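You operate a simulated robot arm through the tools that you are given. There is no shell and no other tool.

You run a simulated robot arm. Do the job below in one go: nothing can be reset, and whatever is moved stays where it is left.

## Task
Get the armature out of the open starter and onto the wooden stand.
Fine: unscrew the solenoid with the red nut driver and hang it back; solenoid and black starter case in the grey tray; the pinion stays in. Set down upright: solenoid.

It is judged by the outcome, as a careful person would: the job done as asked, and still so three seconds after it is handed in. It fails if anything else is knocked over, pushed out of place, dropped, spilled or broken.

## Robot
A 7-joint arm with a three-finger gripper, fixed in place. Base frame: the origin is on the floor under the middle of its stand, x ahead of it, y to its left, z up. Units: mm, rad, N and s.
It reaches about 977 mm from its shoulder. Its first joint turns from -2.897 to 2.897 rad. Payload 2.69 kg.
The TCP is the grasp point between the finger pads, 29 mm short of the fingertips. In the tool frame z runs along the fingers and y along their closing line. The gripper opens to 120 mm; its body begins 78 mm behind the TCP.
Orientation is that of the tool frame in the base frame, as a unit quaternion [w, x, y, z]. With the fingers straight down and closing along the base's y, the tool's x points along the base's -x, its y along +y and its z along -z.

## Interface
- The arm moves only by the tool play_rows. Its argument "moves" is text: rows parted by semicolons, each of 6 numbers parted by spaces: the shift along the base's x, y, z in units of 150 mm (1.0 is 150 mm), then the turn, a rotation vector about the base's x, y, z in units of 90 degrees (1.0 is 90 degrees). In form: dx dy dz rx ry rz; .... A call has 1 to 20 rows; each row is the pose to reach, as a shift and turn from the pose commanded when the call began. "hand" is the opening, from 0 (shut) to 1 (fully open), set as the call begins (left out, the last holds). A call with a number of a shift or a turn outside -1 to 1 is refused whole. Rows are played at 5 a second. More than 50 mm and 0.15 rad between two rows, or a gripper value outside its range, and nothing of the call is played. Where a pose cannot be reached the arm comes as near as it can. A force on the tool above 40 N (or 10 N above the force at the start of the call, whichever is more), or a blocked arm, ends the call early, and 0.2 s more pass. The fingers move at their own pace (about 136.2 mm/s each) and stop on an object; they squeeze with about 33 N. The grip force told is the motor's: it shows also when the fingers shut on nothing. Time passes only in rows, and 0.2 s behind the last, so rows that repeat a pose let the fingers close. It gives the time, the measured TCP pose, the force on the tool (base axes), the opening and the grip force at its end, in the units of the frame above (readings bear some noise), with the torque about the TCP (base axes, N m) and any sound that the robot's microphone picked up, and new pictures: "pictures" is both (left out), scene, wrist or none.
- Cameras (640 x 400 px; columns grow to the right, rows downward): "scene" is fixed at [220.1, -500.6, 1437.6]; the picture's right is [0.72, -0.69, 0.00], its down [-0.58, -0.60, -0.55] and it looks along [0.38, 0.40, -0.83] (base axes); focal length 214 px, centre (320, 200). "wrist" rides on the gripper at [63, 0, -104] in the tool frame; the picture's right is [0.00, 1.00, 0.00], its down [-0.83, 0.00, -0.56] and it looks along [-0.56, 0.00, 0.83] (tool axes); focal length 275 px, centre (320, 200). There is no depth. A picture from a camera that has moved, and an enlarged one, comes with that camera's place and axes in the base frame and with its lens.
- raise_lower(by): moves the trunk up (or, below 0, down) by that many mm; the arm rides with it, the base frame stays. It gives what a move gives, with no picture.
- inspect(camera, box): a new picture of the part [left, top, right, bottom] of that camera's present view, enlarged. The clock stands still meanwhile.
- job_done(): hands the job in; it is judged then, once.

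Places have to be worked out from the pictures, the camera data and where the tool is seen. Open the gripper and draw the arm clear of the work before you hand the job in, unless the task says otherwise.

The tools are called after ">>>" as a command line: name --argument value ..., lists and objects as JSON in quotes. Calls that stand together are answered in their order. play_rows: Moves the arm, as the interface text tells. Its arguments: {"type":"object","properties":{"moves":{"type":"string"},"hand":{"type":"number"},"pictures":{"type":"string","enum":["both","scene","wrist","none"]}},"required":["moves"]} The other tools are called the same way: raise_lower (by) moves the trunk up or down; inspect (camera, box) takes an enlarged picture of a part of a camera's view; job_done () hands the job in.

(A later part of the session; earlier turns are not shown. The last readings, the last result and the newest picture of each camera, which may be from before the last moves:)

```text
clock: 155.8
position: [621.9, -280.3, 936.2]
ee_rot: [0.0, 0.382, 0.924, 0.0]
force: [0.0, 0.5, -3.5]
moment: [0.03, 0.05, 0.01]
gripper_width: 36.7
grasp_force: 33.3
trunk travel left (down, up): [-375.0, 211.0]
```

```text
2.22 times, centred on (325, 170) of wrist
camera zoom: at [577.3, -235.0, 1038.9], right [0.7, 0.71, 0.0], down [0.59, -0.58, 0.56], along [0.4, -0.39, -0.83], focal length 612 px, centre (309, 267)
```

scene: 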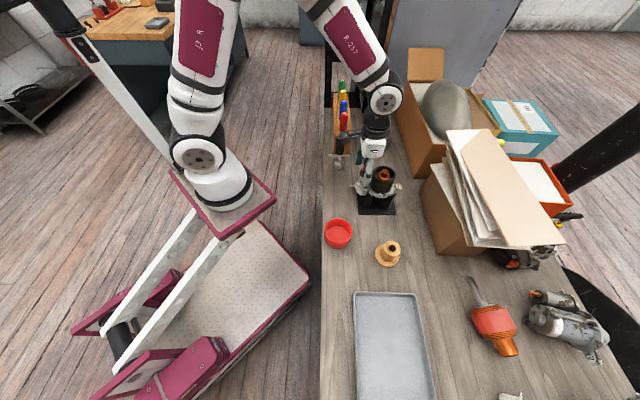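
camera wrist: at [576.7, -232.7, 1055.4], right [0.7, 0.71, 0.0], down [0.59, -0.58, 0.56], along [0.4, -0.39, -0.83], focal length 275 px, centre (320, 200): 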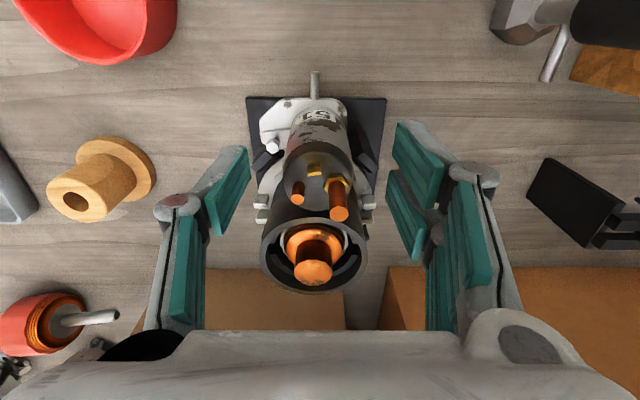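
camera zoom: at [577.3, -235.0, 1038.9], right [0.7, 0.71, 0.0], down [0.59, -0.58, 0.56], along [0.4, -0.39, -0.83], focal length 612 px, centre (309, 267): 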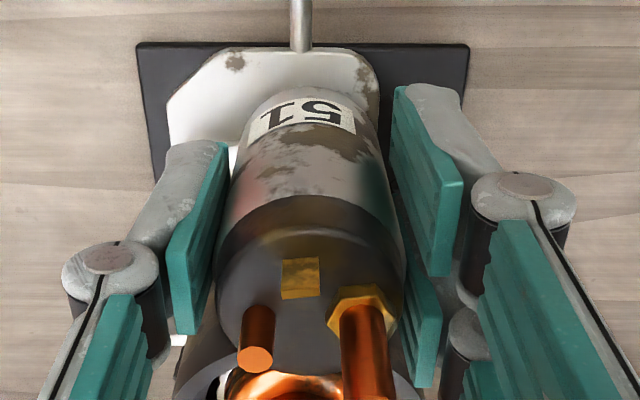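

It comes up freely (3.5 N weight) with the bolt sitting in its ear. I lift on to clear the case and look at its underside.

>>> play_rows --moves "0 0 0.1 0 0 0; 0 0 0.2 0 0 0; 0 0 0.3 0 0 0; 0 0 0.4 0 0 0; 0 0 0.5 0 0 0; 0 0 0.6 0 0 0; 0 0 0.7 0 0 0; 0 0 0.8 0 0 0; 0 0 0.8 0 0 0" --hand 0 --pictures "both"

>>> inspect --camera "scene" --box '[335, 120, 415, 210]'

```text
clock: 157.8
position: [621.1, -277.8, 1055.6]
ee_rot: [-0.001, 0.383, 0.924, 0.0]
force: [-0.4, 0.5, -4.1]
moment: [0.02, 0.02, 0.01]
gripper_width: 36.7
grasp_force: 33.2
trunk travel left (down, up): [-375.0, 211.0]
camera wrist: at [576.4, -233.2, 1157.9], right [0.7, 0.71, 0.0], down [0.59, -0.58, 0.56], along [0.39, -0.39, -0.83], focal length 275 px, centre (320, 200)
```

scene: 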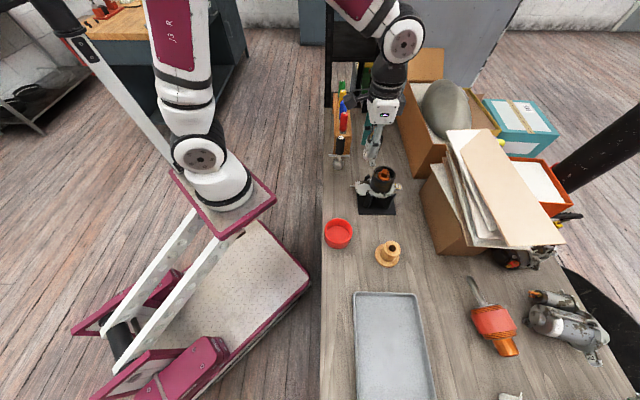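
wrist: 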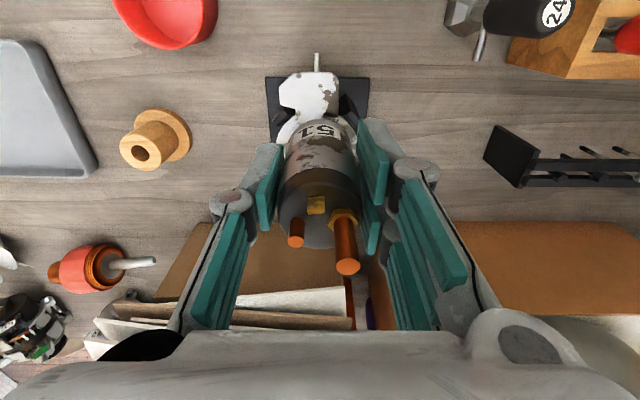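

```text
4.44 times, centred on (375, 165) of scene
camera zoom: at [220.1, -500.6, 1437.6], right [0.72, -0.69, 0.0], down [-0.58, -0.6, -0.55], along [0.38, 0.4, -0.83], focal length 953 px, centre (76, 356)
```

zoom: 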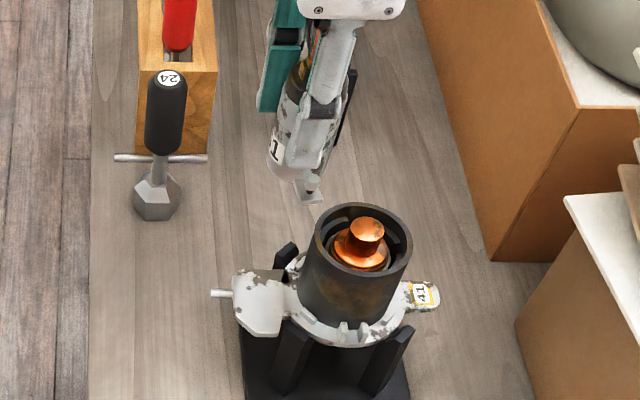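

The solenoid is clear. I zoom on its ear to see whether the bolt is still in it, and on the housing's seat.

>>> inspect --camera "scene" --box '[362, 140, 388, 166]'

>>> inspect --camera "scene" --box '[360, 172, 395, 202]'

```text
15.38 times, centred on (375, 153) of scene
camera zoom: at [220.1, -500.6, 1437.6], right [0.72, -0.69, 0.0], down [-0.58, -0.6, -0.55], along [0.38, 0.4, -0.83], focal length 3300 px, centre (-526, 923)
```

zoom: 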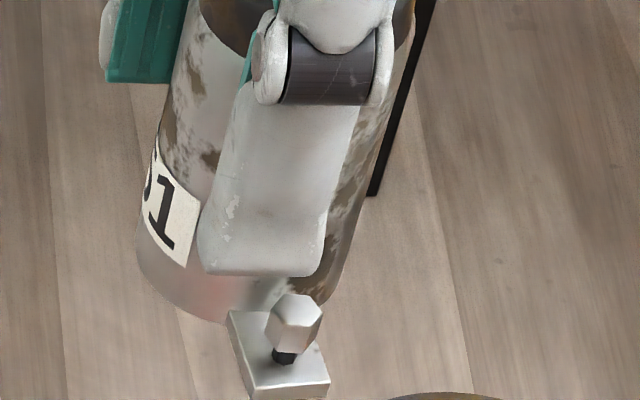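

```text
13.33 times, centred on (378, 187) of scene
camera zoom: at [220.1, -500.6, 1437.6], right [0.72, -0.69, 0.0], down [-0.58, -0.6, -0.55], along [0.38, 0.4, -0.83], focal length 2860 px, centre (-447, 373)
```

zoom: 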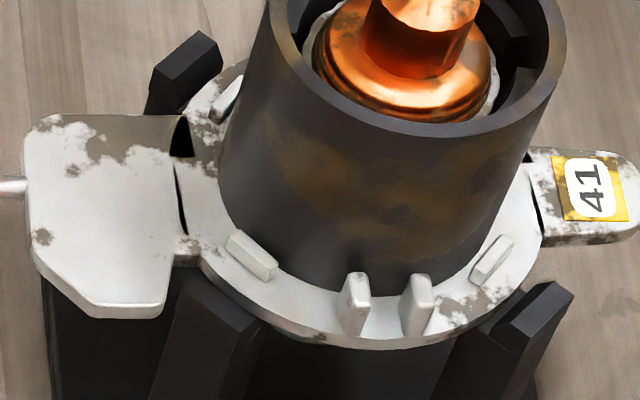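

The bolt stays captive in the solenoid's ear at the same height, so it simply travels with the solenoid. I carry the solenoid over to the grey tray.

>>> play_rows --moves "-0.09 -0.117 0 0 0 0; -0.18 -0.233 0 0 0 0; -0.27 -0.35 0 0 0 0; -0.36 -0.467 0 0 0 0; -0.45 -0.583 0 0 0 0; -0.54 -0.7 0 0 0 0" --hand 0 --pictures "none"

>>> play_rows --moves "-0.09 -0.117 0 0 0 0; -0.18 -0.233 -0.05 0 0 0; -0.27 -0.35 -0.1 0 0 0; -0.36 -0.467 -0.15 0 0 0; -0.45 -0.583 -0.2 0 0 0; -0.54 -0.7 -0.25 0 0 0; -0.54 -0.7 -0.25 0 0 0" --hand 0 --pictures "both"

```text
clock: 159.2
position: [540.0, -384.1, 1055.8]
ee_rot: [0.0, 0.382, 0.924, 0.0]
force: [0.0, -0.2, -3.0]
moment: [-0.01, 0.03, -0.02]
gripper_width: 36.9
grasp_force: 33.1
trunk travel left (down, up): [-375.0, 211.0]
```

```text
clock: 160.8
position: [459.5, -491.0, 1017.5]
ee_rot: [-0.001, 0.382, 0.924, -0.001]
force: [0.2, 0.4, -3.1]
moment: [0.01, 0.01, -0.03]
gripper_width: 36.7
grasp_force: 33.0
trunk travel left (down, up): [-375.0, 211.0]
camera wrist: at [414.1, -445.7, 1121.6], right [0.7, 0.71, 0.0], down [0.59, -0.58, 0.56], along [0.4, -0.39, -0.83], focal length 275 px, centre (320, 200)
```

scene: 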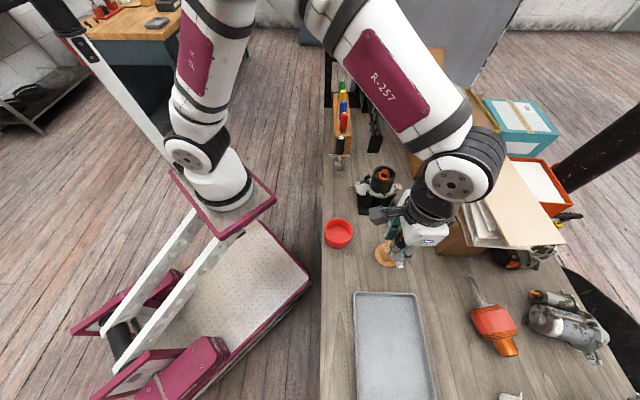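
wrist: 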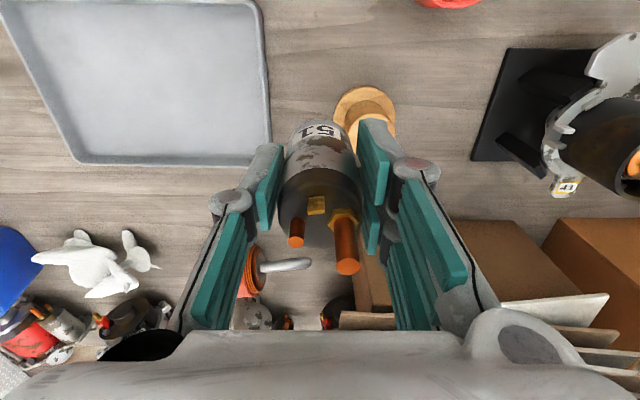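

The tray's centre comes out at about (332, -625). I move on over its +e2 half, lowering to about 40 mm above the rim.

>>> play_rows --moves "-0.12 -0.13 -0.05 0 0 0; -0.24 -0.26 -0.1 0 0 0; -0.36 -0.39 -0.2 0 0 0; -0.48 -0.52 -0.35 0 0 0; -0.59 -0.633 -0.5 0 0 0; -0.59 -0.633 -0.65 0 0 0; -0.59 -0.633 -0.75 0 0 0; -0.59 -0.633 -0.75 0 0 0" --hand 0 --pictures "both"

>>> inspect --camera "scene" --box '[320, 230, 460, 400]'

```text
clock: 162.6
position: [371.7, -585.5, 903.4]
ee_rot: [0.0, 0.383, 0.924, 0.0]
force: [-0.4, 0.7, -3.1]
moment: [0.0, 0.02, -0.01]
gripper_width: 36.5
grasp_force: 32.5
trunk travel left (down, up): [-375.0, 211.0]
camera wrist: at [326.4, -541.0, 1007.8], right [0.7, 0.71, 0.0], down [0.59, -0.58, 0.56], along [0.4, -0.39, -0.83], focal length 275 px, centre (320, 200)
```

scene: 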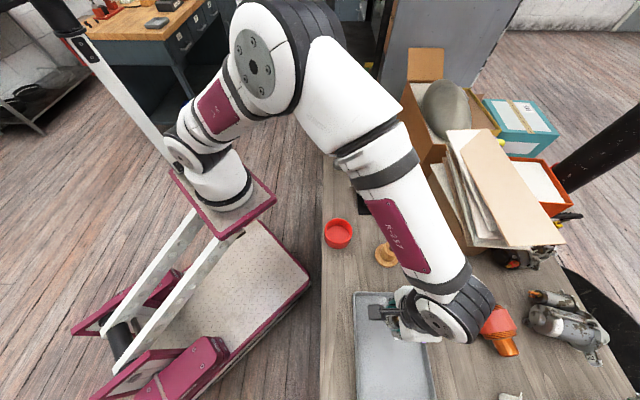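
wrist: 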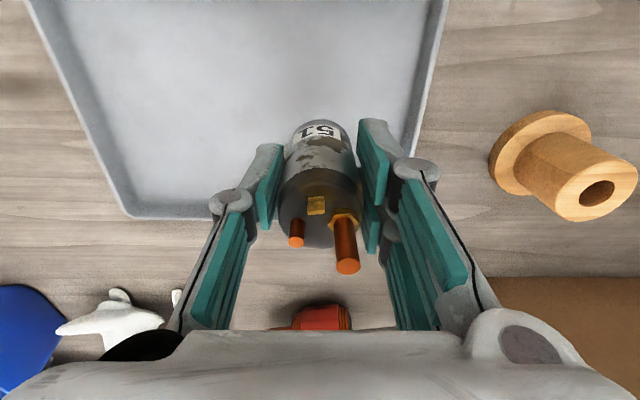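

```text
2.35 times, centred on (390, 315) of scene
camera zoom: at [220.1, -500.6, 1437.6], right [0.72, -0.69, 0.0], down [-0.58, -0.6, -0.55], along [0.38, 0.4, -0.83], focal length 505 px, centre (155, -71)
```

zoom: 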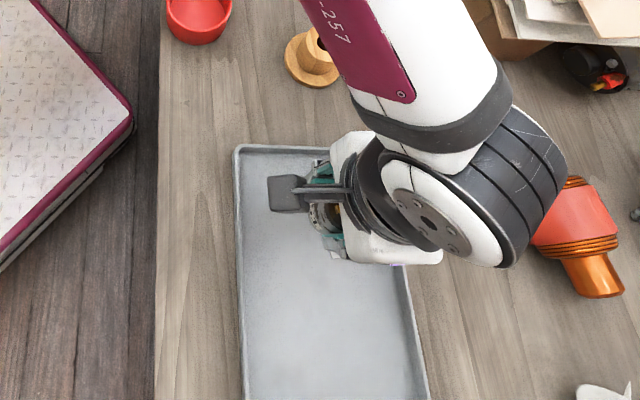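

The solenoid is centred across the tray and about 55 mm from its middle. I lower 50 mm, then feel for the floor.

>>> play_rows --moves "0 0 -0.1 0 0 0; 0 0 -0.2 0 0 0; 0 0 -0.28 0 0 0; 0 0 -0.33 0 0 0; 0 0 -0.33 0 0 0" --hand 0 --pictures "wrist"

>>> inspect --camera "wrist" --box '[220, 60, 420, 200]'

```text
clock: 163.8
position: [372.1, -583.5, 855.1]
ee_rot: [-0.001, 0.381, 0.924, 0.001]
force: [0.5, 0.1, -3.4]
moment: [0.01, 0.02, -0.01]
gripper_width: 36.7
grasp_force: 32.9
trunk travel left (down, up): [-375.0, 211.0]
camera wrist: at [326.2, -539.1, 958.3], right [0.7, 0.71, 0.0], down [0.59, -0.58, 0.56], along [0.4, -0.39, -0.83], focal length 275 px, centre (320, 200)
```

wrist: 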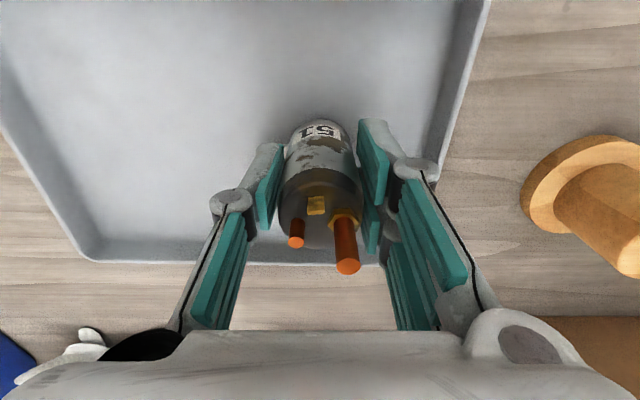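

```text
2.86 times, centred on (320, 130) of wrist
camera zoom: at [326.2, -539.1, 958.3], right [0.7, 0.71, 0.0], down [0.59, -0.58, 0.56], along [0.4, -0.39, -0.83], focal length 786 px, centre (320, 400)
```

zoom: 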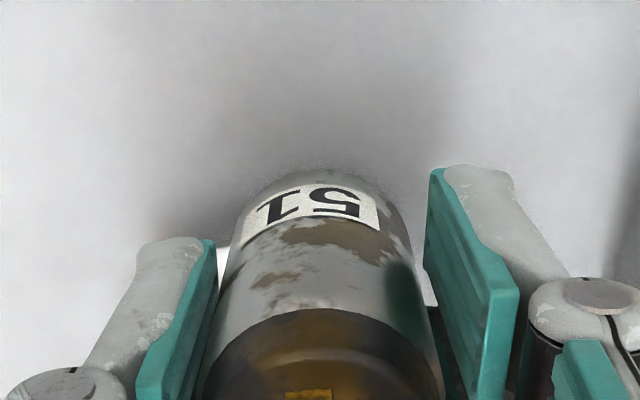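

Shadow and body nearly meet. I go down in small steps until the floor is felt.

>>> play_rows --moves "0 0 -0.012 0 0 0; 0 0 -0.024 0 0 0; 0 0 -0.036 0 0 0; 0 0 -0.048 0 0 0; 0 0 -0.06 0 0 0; 0 0 -0.06 0 0 0" --hand 0 --pictures "none"

>>> inspect --camera "wrist" --box '[220, 60, 420, 200]'

```text
clock: 165.2
position: [370.7, -583.4, 846.0]
ee_rot: [0.0, 0.382, 0.924, 0.0]
force: [0.3, -1.0, -3.7]
moment: [0.02, 0.06, 0.02]
gripper_width: 36.9
grasp_force: 33.0
trunk travel left (down, up): [-375.0, 211.0]
```

```text
2.86 times, centred on (320, 130) of wrist
camera zoom: at [325.8, -539.0, 949.7], right [0.7, 0.71, 0.0], down [0.59, -0.58, 0.56], along [0.4, -0.39, -0.83], focal length 786 px, centre (320, 400)
```

zoom: 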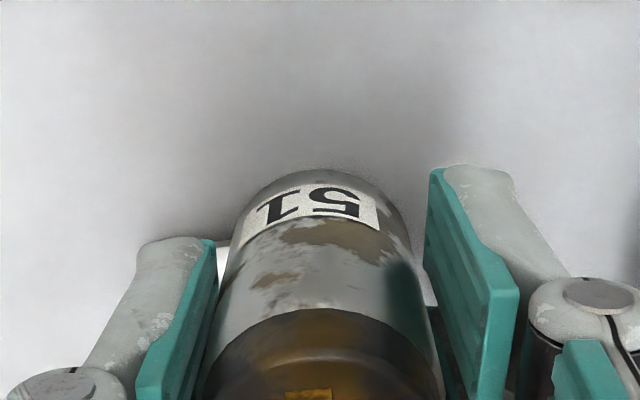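

No contact yet. I continue in 1.5 mm steps.

>>> play_rows --moves "0 0 -0.01 0 0 0; 0 0 -0.02 0 0 0; 0 0 -0.03 0 0 0; 0 0 -0.04 0 0 0; 0 0 -0.04 0 0 0" --hand 0 --pictures "none"

>>> inspect --camera "wrist" --box '[220, 60, 420, 200]'

```text
clock: 166.4
position: [369.2, -585.3, 842.8]
ee_rot: [0.001, 0.382, 0.924, -0.001]
force: [4.1, 2.2, 22.8]
moment: [-0.09, -0.26, -0.16]
gripper_width: 36.8
grasp_force: 33.2
trunk travel left (down, up): [-375.0, 211.0]
```

```text
2.86 times, centred on (320, 130) of wrist
camera zoom: at [325.7, -539.4, 945.5], right [0.7, 0.71, 0.0], down [0.59, -0.58, 0.56], along [0.4, -0.39, -0.83], focal length 786 px, centre (320, 400)
```

zoom: 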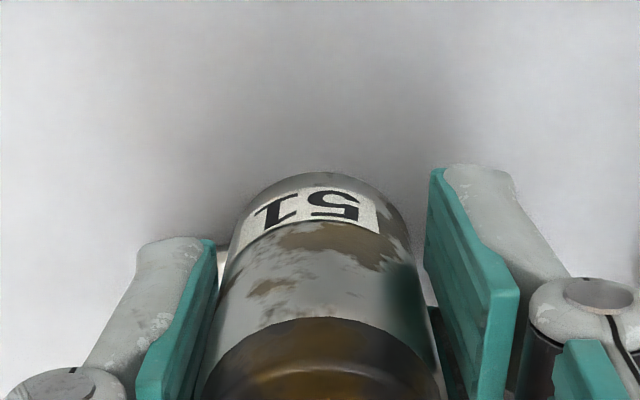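

It rests on the tray floor (23 N). I ease off most of the push, then open the fingers.

>>> play_rows --moves "0 0 0.01 0 0 0; 0 0 0.012 0 0 0; 0 0 0.012 0 0 0" --hand 0 --pictures "none"

>>> play_rows --moves "0 0 0 0 0 0; 0 0 0 0 0 0; 0 0 0 0 0 0; 0 0 0 0 0 0" --hand 0.55 --pictures "wrist"

>>> inspect --camera "wrist" --box '[200, 60, 440, 240]'

```text
clock: 167.2
position: [371.0, -585.4, 842.0]
ee_rot: [0.0, 0.382, 0.924, 0.0]
force: [5.2, -1.9, 9.3]
moment: [-0.3, -0.37, 0.05]
gripper_width: 36.7
grasp_force: 32.7
trunk travel left (down, up): [-375.0, 211.0]
```

```text
clock: 168.2
position: [371.3, -584.4, 842.2]
ee_rot: [0.0, 0.382, 0.924, 0.0]
force: [-0.4, 0.3, 0.1]
moment: [-0.02, 0.01, -0.01]
gripper_width: 65.9
grasp_force: 0.1
trunk travel left (down, up): [-375.0, 211.0]
camera wrist: at [325.6, -539.8, 945.8], right [0.7, 0.71, 0.0], down [0.59, -0.58, 0.56], along [0.4, -0.39, -0.83], focal length 275 px, centre (320, 200)
```

wrist: 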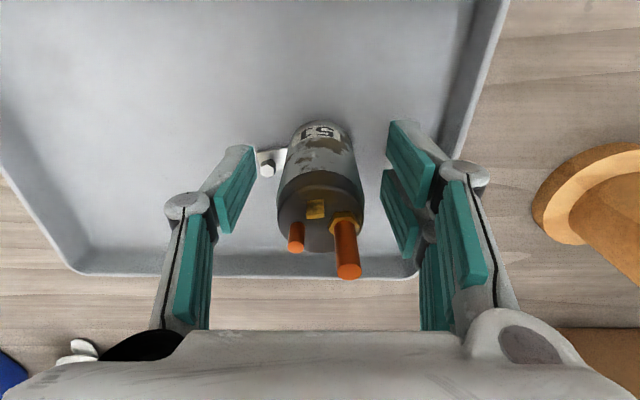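

```text
2.22 times, centred on (320, 150) of wrist
camera zoom: at [325.6, -539.8, 945.8], right [0.7, 0.71, 0.0], down [0.59, -0.58, 0.56], along [0.4, -0.39, -0.83], focal length 612 px, centre (320, 311)
```

zoom: 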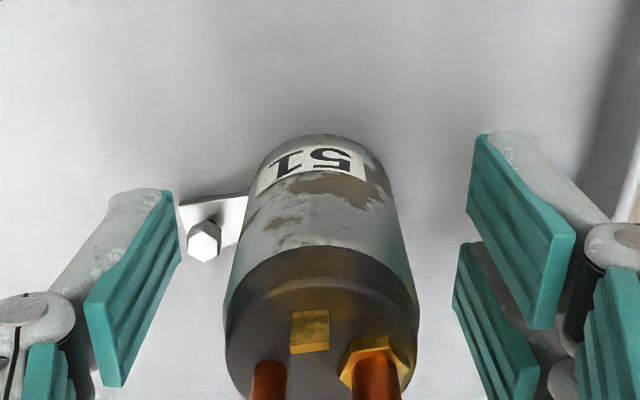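

The solenoid stands upright on its own in the tray. I raise the hand straight up, clear of its terminals.

>>> play_rows --moves "0 0 0.15 0 0 0; 0 0 0.3 0 0 0; 0 0 0.5 0 0 0; 0 0 0.7 0 0 0; 0 0 0.9 0 0 0; 0 0 1.0 0 0 0; 0 0 1.0 0 0 0" --hand 0.55 --pictures "both"

>>> inspect --camera "wrist" --box '[240, 80, 400, 200]'

```text
clock: 169.8
position: [369.7, -583.7, 993.3]
ee_rot: [0.0, 0.383, 0.924, 0.0]
force: [0.5, 0.3, -1.2]
moment: [0.01, 0.02, 0.0]
gripper_width: 66.1
grasp_force: 0.0
trunk travel left (down, up): [-375.0, 211.0]
camera wrist: at [325.7, -538.8, 1096.4], right [0.7, 0.71, 0.0], down [0.59, -0.58, 0.56], along [0.4, -0.39, -0.83], focal length 275 px, centre (320, 200)
```

scene: 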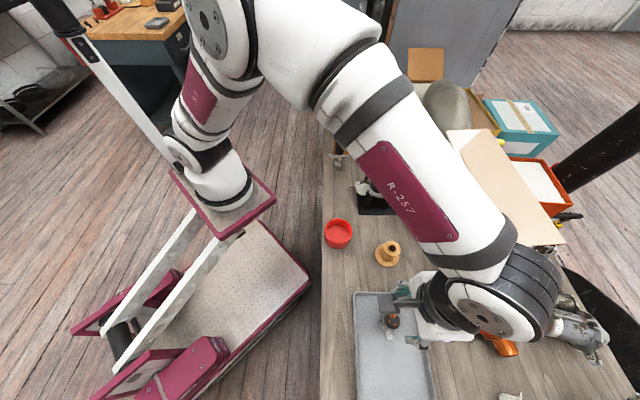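
wrist: 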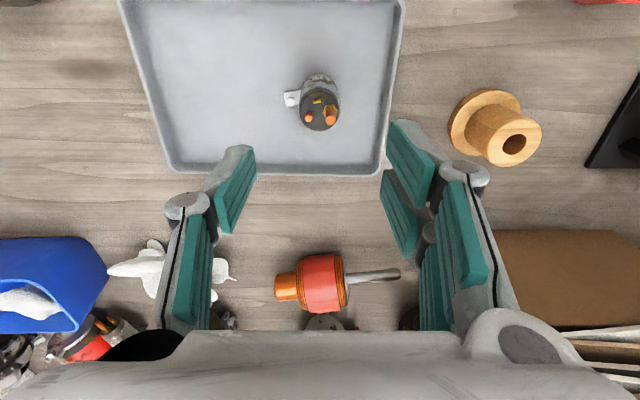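

```text
3.33 times, centred on (320, 140) of wrist
camera zoom: at [325.7, -538.8, 1096.4], right [0.7, 0.71, 0.0], down [0.59, -0.58, 0.56], along [0.4, -0.39, -0.83], focal length 918 px, centre (320, 400)
```

zoom: 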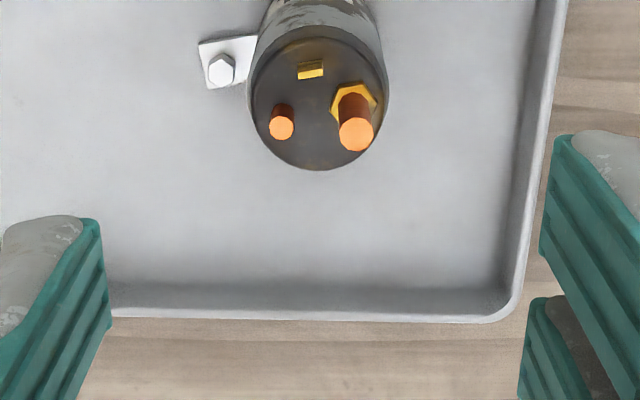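

The solenoid stands well inside the tray. Next the case: lifting it off first leaves the armature fully reachable, so I move back toward the starter and turn to close along e1.

>>> play_rows --moves "0.05 0.04 0.1 0 0 0.09; 0.13 0.11 0.2 0 0 0.18; 0.22 0.19 0.3 0 0 0.27; 0.31 0.27 0.4 0 0 0.36; 0.4 0.35 0.45 0 0 0.45; 0.49 0.43 0.45 0 0 0.54; 0.58 0.51 0.45 0 0 0.63; 0.67 0.59 0.45 0 0 0.72; 0.76 0.67 0.45 0 0 0.81; 0.85 0.75 0.45 0 0 0.9; 0.95 0.83 0.45 0 0 0.95; 1.0 0.87 0.45 0 0 1.0" --hand 0.9 --pictures "none"

>>> play_rows --moves "0.15 0.13 0 0 0 0; 0.3 0.26 0 0 0 0; 0.45 0.39 0 0 0 0; 0.6 0.52 0 0 0 0; 0.75 0.65 0 0 0 0; 0.88 0.77 0 0 0 0; 0.98 0.87 0 0 0 0; 0.98 0.87 0 0 0 0" --hand 0.9 --pictures "both"

>>> inspect --camera "wrist" --box '[240, 60, 400, 180]'

```text
clock: 172.4
position: [520.5, -454.1, 1058.7]
ee_rot: [0.0, -0.384, 0.923, 0.0]
force: [-0.1, -0.6, 0.3]
moment: [-0.01, -0.02, 0.01]
gripper_width: 108.0
grasp_force: 0.1
trunk travel left (down, up): [-375.0, 211.0]
```

```text
clock: 174.2
position: [668.7, -323.4, 1060.0]
ee_rot: [0.0, -0.384, 0.923, 0.001]
force: [-0.7, 0.2, -0.2]
moment: [0.0, -0.01, -0.07]
gripper_width: 108.1
grasp_force: 0.0
trunk travel left (down, up): [-375.0, 211.0]
camera wrist: at [623.9, -368.3, 1163.5], right [-0.71, 0.7, 0.0], down [0.58, 0.59, 0.56], along [0.39, 0.4, -0.83], focal length 275 px, centre (320, 200)
```

scene: 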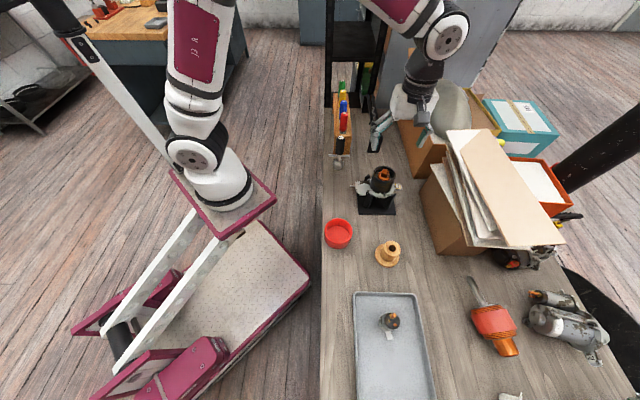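
wrist: 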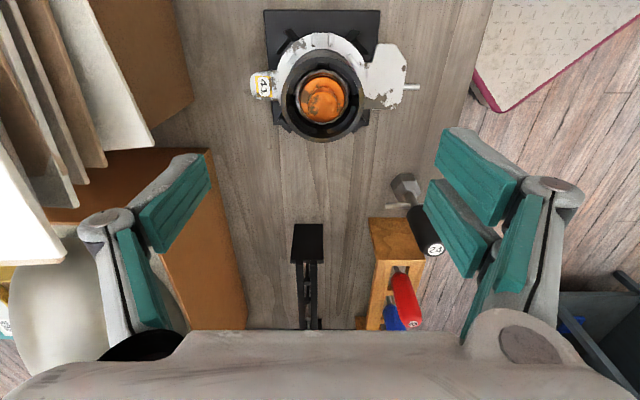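

```text
3.33 times, centred on (320, 120) of wrist
camera zoom: at [623.9, -368.3, 1163.5], right [-0.71, 0.7, 0.0], down [0.58, 0.59, 0.56], along [0.39, 0.4, -0.83], focal length 918 px, centre (320, 467)
```

zoom: 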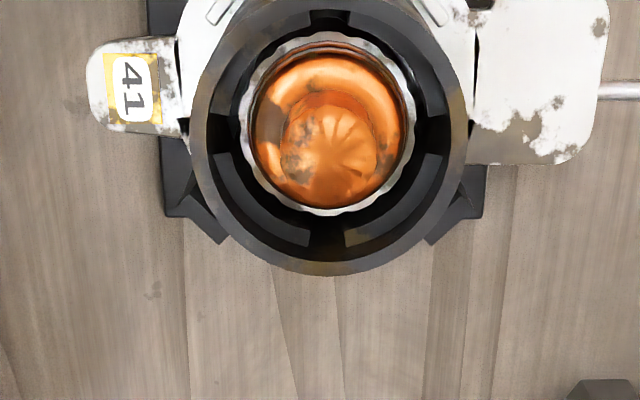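

From above, the case's axis is at about (661.7, -327.0) with a 35 mm radius. I centre over it and lower until the fingertips are level with its rim.

>>> play_rows --moves "-0.047 -0.024 0 0 0 0; -0.047 -0.024 -0.15 0 0 0; -0.047 -0.024 -0.3 0 0 0; -0.047 -0.024 -0.45 0 0 0; -0.047 -0.024 -0.6 0 0 0; -0.047 -0.024 -0.6 0 0 0" --hand 0.85 --pictures "wrist"

>>> inspect --camera "wrist" --box '[180, 60, 460, 260]'

>>> inspect --camera "scene" --box '[340, 140, 430, 215]'

```text
clock: 175.6
position: [660.1, -327.0, 969.3]
ee_rot: [0.0, -0.383, 0.924, 0.0]
force: [0.9, -0.4, 0.0]
moment: [0.0, -0.02, 0.02]
gripper_width: 102.1
grasp_force: 0.0
trunk travel left (down, up): [-375.0, 211.0]
camera wrist: at [615.6, -372.0, 1073.0], right [-0.71, 0.7, 0.0], down [0.58, 0.59, 0.56], along [0.39, 0.4, -0.83], focal length 275 px, centre (320, 200)
```

wrist: 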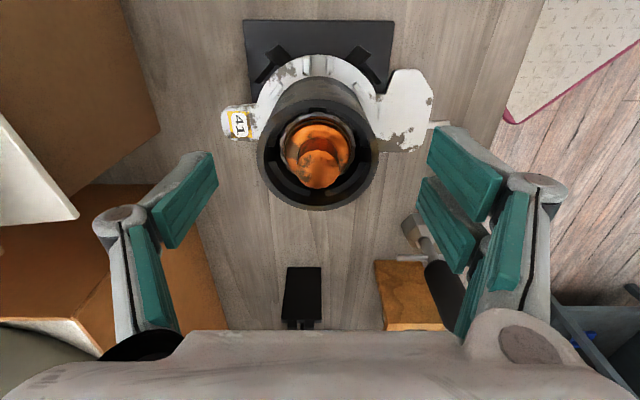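

```text
2.00 times, centred on (320, 160) of wrist
camera zoom: at [615.6, -372.0, 1073.0], right [-0.71, 0.7, 0.0], down [0.58, 0.59, 0.56], along [0.39, 0.4, -0.83], focal length 551 px, centre (320, 280)
```

zoom: 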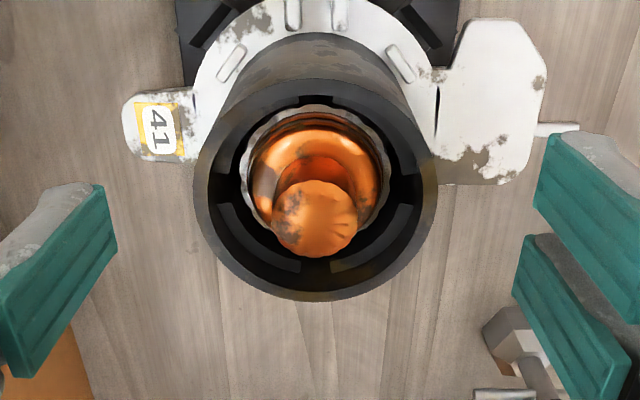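

```text
5.33 times, centred on (385, 178) of scene
camera zoom: at [220.1, -500.6, 1437.6], right [0.72, -0.69, 0.0], down [-0.58, -0.6, -0.55], along [0.38, 0.4, -0.83], focal length 1144 px, centre (-27, 320)
```

zoom: 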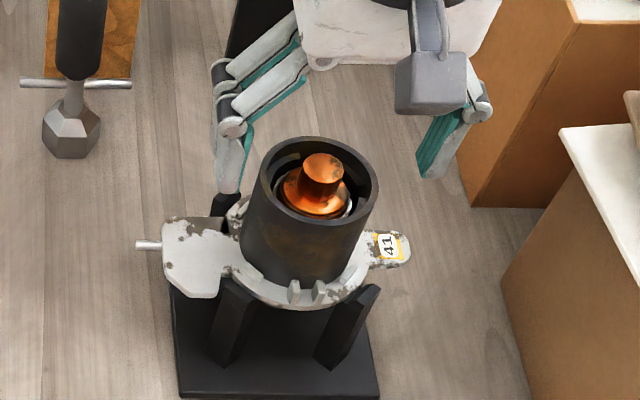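

The case is within 2 mm of the tool axis. I correct by 2 mm and lower so the pads cover most of the case's height.

>>> play_rows --moves "0.013 0.001 -0.05 0 0 0; 0.013 0.001 -0.15 0 0 0; 0.013 0.001 -0.25 0 0 0; 0.013 0.001 -0.35 0 0 0; 0.013 0.001 -0.38 0 0 0; 0.013 0.001 -0.38 0 0 0" --hand 0.85 --pictures "none"

>>> inspect --camera "wrist" --box '[180, 60, 460, 260]'

>>> inspect --camera "scene" --box '[340, 140, 430, 215]'

```text
clock: 177.0
position: [662.1, -327.9, 911.2]
ee_rot: [0.0, -0.384, 0.924, 0.0]
force: [0.4, 0.6, -0.3]
moment: [-0.01, 0.0, -0.01]
gripper_width: 102.1
grasp_force: 0.0
trunk travel left (down, up): [-375.0, 211.0]
```

```text
2.00 times, centred on (320, 160) of wrist
camera zoom: at [618.1, -372.1, 1015.4], right [-0.71, 0.7, 0.0], down [0.58, 0.59, 0.56], along [0.39, 0.4, -0.83], focal length 551 px, centre (320, 280)
```

zoom: 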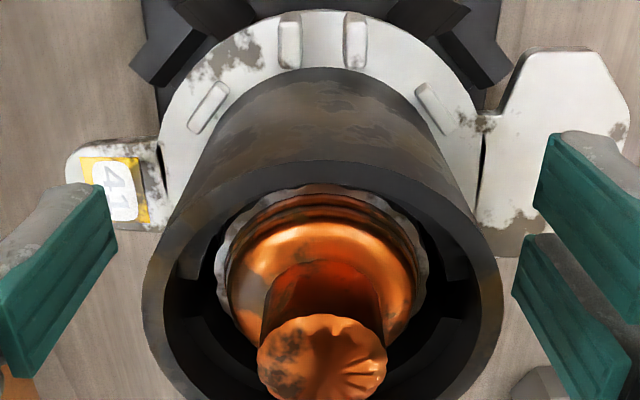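

```text
5.33 times, centred on (385, 178) of scene
camera zoom: at [220.1, -500.6, 1437.6], right [0.72, -0.69, 0.0], down [-0.58, -0.6, -0.55], along [0.38, 0.4, -0.83], focal length 1144 px, centre (-27, 320)
```

zoom: 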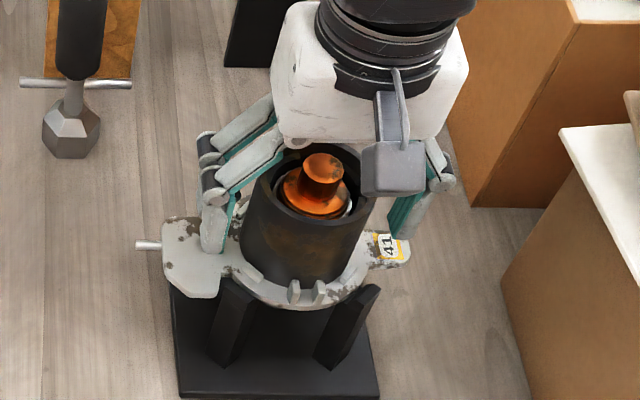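

Both pads are beside the case with no contact. I close on it.

>>> play_rows --moves "0 0 0 0 0 0; 0 0 0 0 0 0; 0 0 0 0 0 0; 0 0 0 0 0 0" --hand 0 --pictures "none"

>>> inspect --camera "wrist" --box '[180, 60, 460, 260]'

>>> inspect --camera "scene" --box '[340, 140, 430, 215]'

```text
clock: 178.0
position: [663.4, -327.8, 910.9]
ee_rot: [0.0, -0.383, 0.924, 0.001]
force: [-0.6, 0.5, 1.1]
moment: [-0.06, 0.2, -0.06]
gripper_width: 67.2
grasp_force: 32.8
trunk travel left (down, up): [-375.0, 211.0]
```

```text
2.00 times, centred on (320, 160) of wrist
camera zoom: at [618.1, -372.1, 1015.6], right [-0.71, 0.7, 0.0], down [0.58, 0.59, 0.56], along [0.39, 0.4, -0.83], focal length 551 px, centre (320, 280)
```

zoom: 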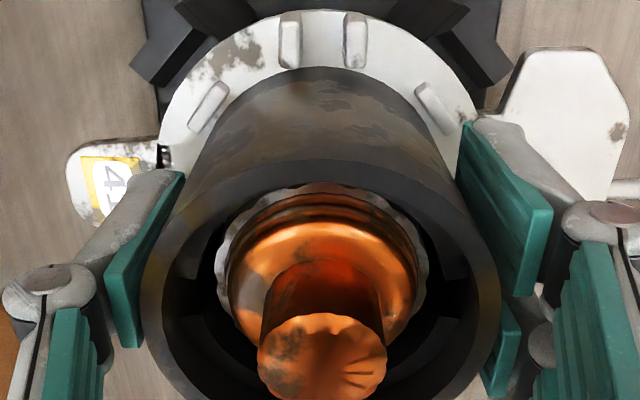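

```text
5.33 times, centred on (385, 178) of scene
camera zoom: at [220.1, -500.6, 1437.6], right [0.72, -0.69, 0.0], down [-0.58, -0.6, -0.55], along [0.38, 0.4, -0.83], focal length 1144 px, centre (-27, 320)
```

zoom: 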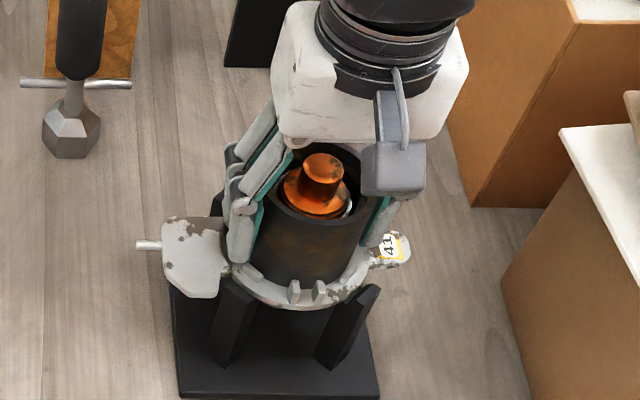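

The case is held (67 mm, 33 N) with little side force. I lift very slowly by 8 mm and watch whether the armature stays down.

>>> play_rows --moves "0 0 0.01 0 0 0; 0 0 0.02 0 0 0; 0 0 0.03 0 0 0; 0 0 0.04 0 0 0; 0 0 0.053 0 0 0; 0 0 0.053 0 0 0" --hand 0 --pictures "none"

>>> inspect --camera "wrist" --box '[180, 60, 460, 260]'

>>> inspect --camera "scene" --box '[340, 140, 430, 215]'

```text
clock: 179.4
position: [663.6, -326.0, 920.3]
ee_rot: [0.0, -0.383, 0.924, 0.0]
force: [-0.5, -0.5, -6.9]
moment: [-0.01, 0.04, -0.01]
gripper_width: 67.1
grasp_force: 32.7
trunk travel left (down, up): [-375.0, 211.0]
```

```text
2.00 times, centred on (320, 160) of wrist
camera zoom: at [618.5, -370.9, 1024.4], right [-0.71, 0.7, 0.0], down [0.58, 0.59, 0.56], along [0.39, 0.4, -0.83], focal length 551 px, centre (320, 280)
```

zoom: 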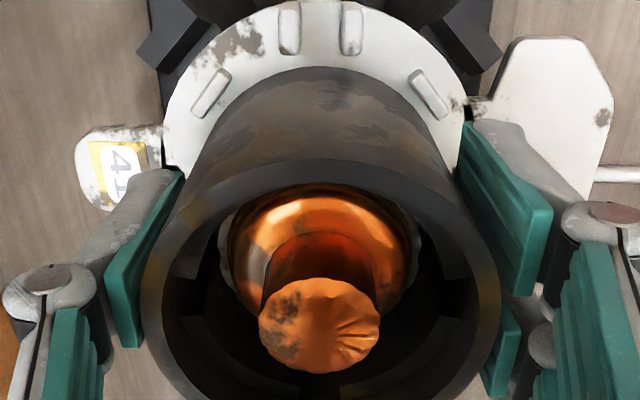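

```text
5.33 times, centred on (385, 178) of scene
camera zoom: at [220.1, -500.6, 1437.6], right [0.72, -0.69, 0.0], down [-0.58, -0.6, -0.55], along [0.38, 0.4, -0.83], focal length 1144 px, centre (-27, 320)
```

zoom: 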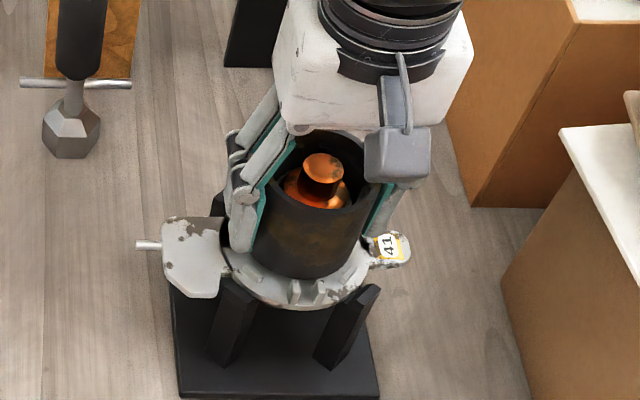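

The case comes up (7 N) and the armature stays put. I lift on another 40 mm straight up and check.

>>> play_rows --moves "0 0 0.04 0 0 0; 0 0 0.08 0 0 0; 0 0 0.12 0 0 0; 0 0 0.16 0 0 0; 0 0 0.2 0 0 0; 0 0 0.24 0 0 0; 0 0 0.27 0 0 0; 0 0 0.27 0 0 0" --hand 0 --pictures "none"

>>> inspect --camera "scene" --box '[340, 140, 430, 215]'

>>> inspect --camera "wrist" --box '[180, 60, 460, 260]'

```text
clock: 181.2
position: [663.7, -326.2, 961.5]
ee_rot: [0.0, -0.383, 0.924, 0.0]
force: [-0.1, 0.4, -6.9]
moment: [-0.01, -0.01, -0.02]
gripper_width: 67.2
grasp_force: 32.6
trunk travel left (down, up): [-375.0, 211.0]
```

```text
5.33 times, centred on (385, 178) of scene
camera zoom: at [220.1, -500.6, 1437.6], right [0.72, -0.69, 0.0], down [-0.58, -0.6, -0.55], along [0.38, 0.4, -0.83], focal length 1144 px, centre (-27, 320)
```

zoom: 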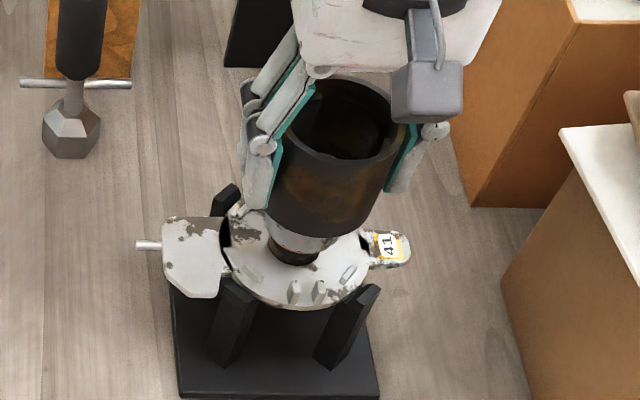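

```text
2.00 times, centred on (320, 160) of wrist
camera zoom: at [618.9, -371.2, 1065.0], right [-0.71, 0.7, 0.0], down [0.58, 0.59, 0.56], along [0.39, 0.4, -0.83], focal length 551 px, centre (320, 280)
```

zoom: 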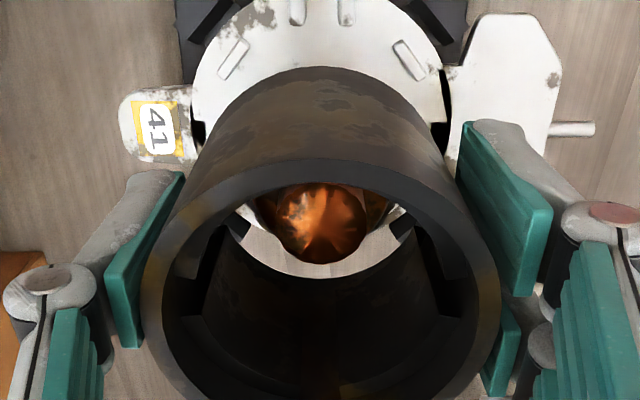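

The armature is still standing in place. I lift another 80 mm so the case clears it.

>>> play_rows --moves "0 0 0.06 0 0 0; 0 0 0.12 0 0 0; 0 0 0.18 0 0 0; 0 0 0.24 0 0 0; 0 0 0.3 0 0 0; 0 0 0.38 0 0 0; 0 0 0.46 0 0 0; 0 0 0.54 0 0 0; 0 0 0.54 0 0 0" --hand 0 --pictures "both"

>>> inspect --camera "scene" --box '[340, 130, 430, 215]'

```text
clock: 183.2
position: [662.9, -327.7, 1043.9]
ee_rot: [0.0, -0.384, 0.923, -0.001]
force: [-0.1, 0.1, -7.4]
moment: [0.01, 0.02, -0.01]
gripper_width: 66.9
grasp_force: 33.2
trunk travel left (down, up): [-375.0, 211.0]
camera wrist: at [618.7, -371.7, 1147.4], right [-0.71, 0.7, 0.0], down [0.58, 0.59, 0.56], along [0.39, 0.4, -0.83], focal length 275 px, centre (320, 200)
```

scene: 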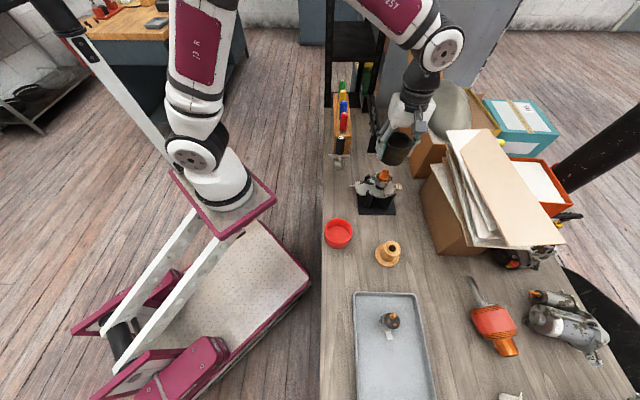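
wrist: 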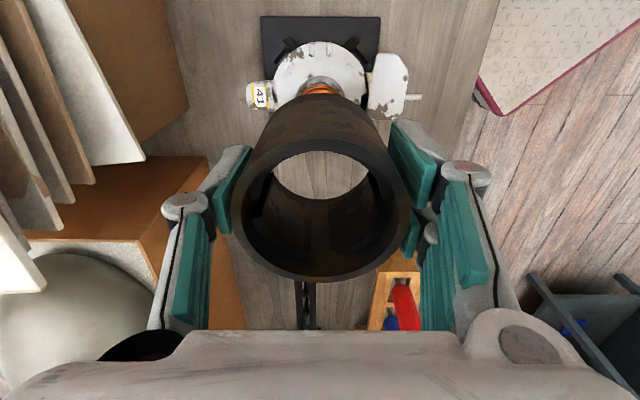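

```text
4.71 times, centred on (385, 172) of scene
camera zoom: at [220.1, -500.6, 1437.6], right [0.72, -0.69, 0.0], down [-0.58, -0.6, -0.55], along [0.38, 0.4, -0.83], focal length 1009 px, centre (14, 329)
```

zoom: 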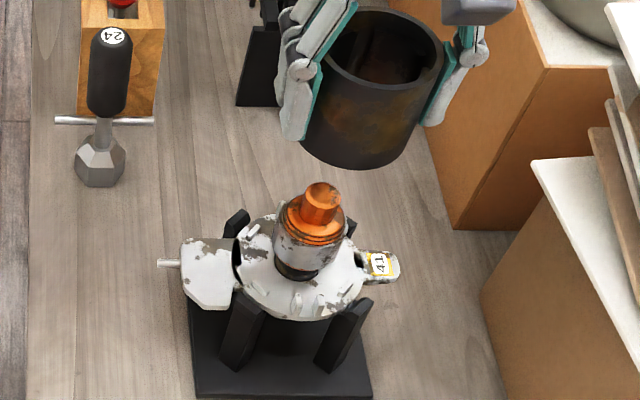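

The case is off and the armature stands upright in the housing. I carry the case across to the tray's other half.

>>> play_rows --moves "-0.14 -0.12 0 0 0 0; -0.28 -0.25 0 0 0 0; -0.42 -0.37 0 0 0 0; -0.56 -0.5 0 0 0 0; -0.7 -0.62 0 0 0 0; -0.82 -0.74 0 0 0 0" --hand 0 --pictures "none"

>>> play_rows --moves "-0.14 -0.12 0 0 0 0; -0.28 -0.25 0 0 0 0; -0.42 -0.37 0 0 0 0; -0.56 -0.5 0 0 0 0; -0.7 -0.62 0 0 0 0; -0.82 -0.74 0 0 0 0" --hand 0 --pictures "none"

>>> play_rows --moves "-0.14 -0.12 0 0 0 0; -0.28 -0.25 0 0 0 0; -0.42 -0.37 0 0 0 0; -0.56 -0.5 0 0 0 0; -0.68 -0.62 -0.05 0 0 0; -0.78 -0.73 -0.15 0 0 0; -0.78 -0.73 -0.3 0 0 0; -0.78 -0.73 -0.3 0 0 0" --hand 0 --pictures "both"

```text
clock: 184.6
position: [538.2, -438.5, 1041.1]
ee_rot: [0.0, -0.383, 0.924, -0.001]
force: [0.6, 1.2, -7.0]
moment: [-0.05, 0.08, 0.0]
gripper_width: 67.3
grasp_force: 33.3
trunk travel left (down, up): [-375.0, 211.0]
```

```text
clock: 186.0
position: [418.8, -547.5, 1040.3]
ee_rot: [-0.001, -0.383, 0.924, 0.0]
force: [1.0, 0.1, -6.0]
moment: [-0.04, 0.09, -0.01]
gripper_width: 67.2
grasp_force: 33.4
trunk travel left (down, up): [-375.0, 211.0]
```

```text
clock: 187.8
position: [300.0, -659.0, 998.9]
ee_rot: [0.0, -0.384, 0.923, 0.0]
force: [0.3, 0.3, -6.4]
moment: [-0.01, 0.0, -0.03]
gripper_width: 67.0
grasp_force: 32.8
trunk travel left (down, up): [-375.0, 211.0]
camera wrist: at [255.2, -702.8, 1103.3], right [-0.71, 0.7, 0.0], down [0.58, 0.59, 0.56], along [0.39, 0.4, -0.83], focal length 275 px, centre (320, 200)
```

scene: 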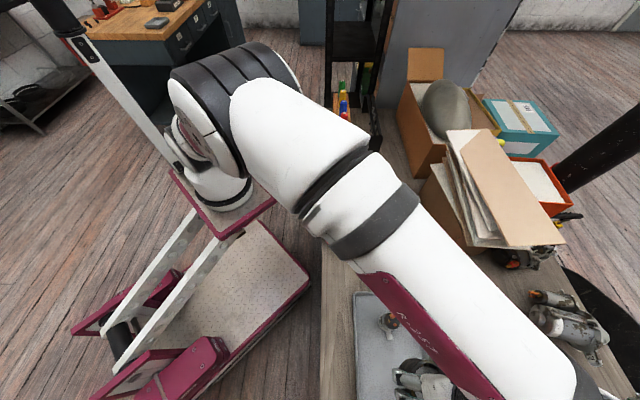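
wrist: 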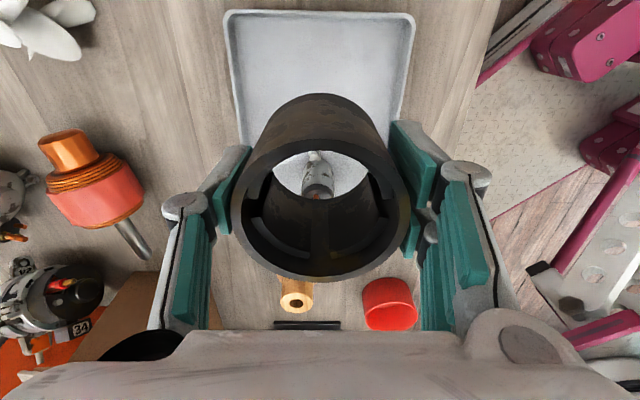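

The case will land about 30 mm from the tray's end and from the solenoid's ear. I lower 120 mm.

>>> play_rows --moves "0 0 -0.15 0 0 0; 0 0 -0.3 0 0 0; 0 0 -0.45 0 0 0; 0 0 -0.6 0 0 0; 0 0 -0.72 0 0 0; 0 0 -0.8 0 0 0; 0 0 -0.8 0 0 0" --hand 0 --pictures "wrist"

>>> inspect --camera "wrist" --box '[180, 0, 460, 200]'

```text
clock: 189.4
position: [300.6, -658.4, 874.2]
ee_rot: [0.0, -0.384, 0.923, 0.0]
force: [-0.1, 0.0, -6.9]
moment: [-0.02, -0.03, -0.02]
gripper_width: 67.2
grasp_force: 33.1
trunk travel left (down, up): [-375.0, 211.0]
camera wrist: at [254.8, -703.3, 979.1], right [-0.71, 0.7, 0.0], down [0.58, 0.59, 0.56], along [0.39, 0.4, -0.83], focal length 275 px, centre (320, 200)
```

wrist: 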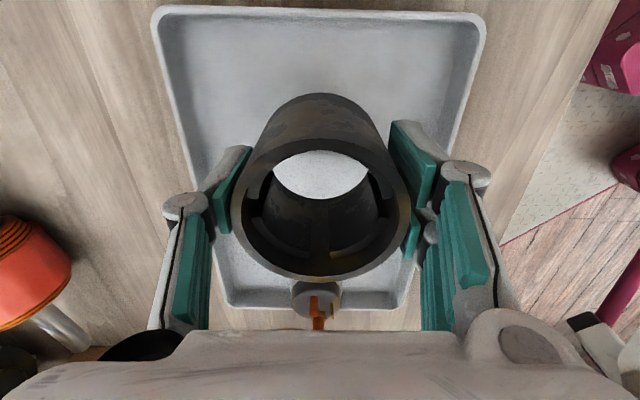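

```text
2.00 times, centred on (320, 100) of wrist
camera zoom: at [254.8, -703.3, 979.1], right [-0.71, 0.7, 0.0], down [0.58, 0.59, 0.56], along [0.39, 0.4, -0.83], focal length 551 px, centre (320, 400)
```

zoom: 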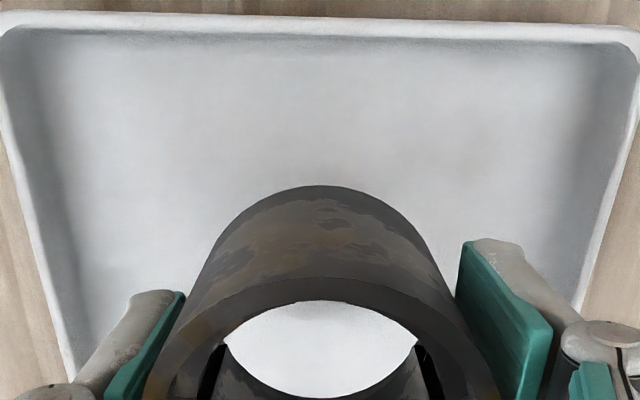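

Good position. I lower 33 mm and then feel for the floor in small steps.

>>> play_rows --moves "0 0 -0.08 0 0 0; 0 0 -0.15 0 0 0; 0 0 -0.2 0 0 0; 0 0 -0.225 0 0 0; 0 0 -0.225 0 0 0" --hand 0 --pictures "none"

>>> play_rows --moves "0 0 -0.01 0 0 0; 0 0 -0.02 0 0 0; 0 0 -0.03 0 0 0; 0 0 -0.04 0 0 0; 0 0 -0.04 0 0 0" --hand 0 --pictures "none"

```text
clock: 190.6
position: [300.0, -658.2, 841.3]
ee_rot: [0.0, -0.382, 0.924, -0.001]
force: [0.1, 0.3, -6.0]
moment: [0.0, 0.01, 0.0]
gripper_width: 67.1
grasp_force: 33.2
trunk travel left (down, up): [-375.0, 211.0]
```

```text
clock: 191.8
position: [300.2, -657.9, 836.2]
ee_rot: [0.0, -0.383, 0.924, 0.001]
force: [0.7, 1.0, -7.6]
moment: [-0.01, 0.0, 0.0]
gripper_width: 67.2
grasp_force: 33.0
trunk travel left (down, up): [-375.0, 211.0]
```

No contact yet at 836. I keep lowering in 1.5 mm steps.

>>> play_rows --moves "0 0 -0.01 0 0 0; 0 0 -0.02 0 0 0; 0 0 -0.03 0 0 0; 0 0 -0.03 0 0 0" --hand 0 --pictures "none"

```text
clock: 192.8
position: [299.0, -658.7, 834.5]
ee_rot: [-0.001, -0.383, 0.924, -0.001]
force: [-0.5, 6.7, 18.3]
moment: [0.55, -0.28, -0.04]
gripper_width: 67.1
grasp_force: 32.7
trunk travel left (down, up): [-375.0, 211.0]
```

Contact (18 N up) — the case stands on the floor. I ease off and open the fingers.

>>> play_rows --moves "0 0 0.007 0 0 0; 0 0 0.007 0 0 0; 0 0 0.007 0 0 0" --hand 0 --pictures "none"

>>> play_rows --moves "0 0 0 0 0 0; 0 0 0 0 0 0; 0 0 0 0 0 0; 0 0 0 0 0 0" --hand 0.8 --pictures "wrist"

```text
clock: 193.6
position: [299.9, -657.8, 832.7]
ee_rot: [0.0, -0.382, 0.924, -0.001]
force: [-1.1, -4.2, 12.6]
moment: [-0.31, -0.1, -0.08]
gripper_width: 67.0
grasp_force: 33.0
trunk travel left (down, up): [-375.0, 211.0]
```

```text
clock: 194.6
position: [300.5, -657.0, 833.2]
ee_rot: [0.0, -0.383, 0.924, 0.0]
force: [0.6, -0.6, 0.4]
moment: [-0.01, 0.0, 0.01]
gripper_width: 95.7
grasp_force: 0.0
trunk travel left (down, up): [-375.0, 211.0]
camera wrist: at [255.7, -701.7, 937.0], right [-0.71, 0.7, 0.0], down [0.58, 0.59, 0.56], along [0.39, 0.4, -0.83], focal length 275 px, centre (320, 200)
```

wrist: 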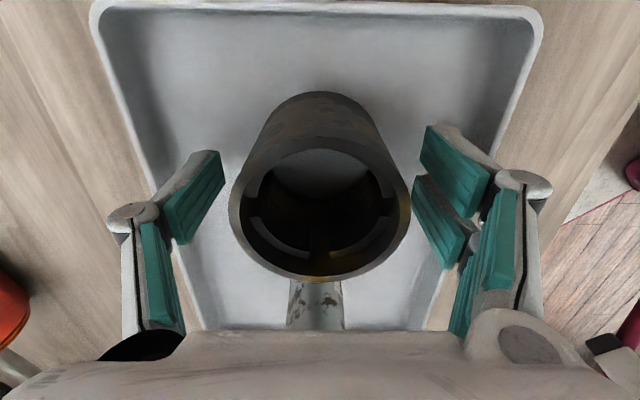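

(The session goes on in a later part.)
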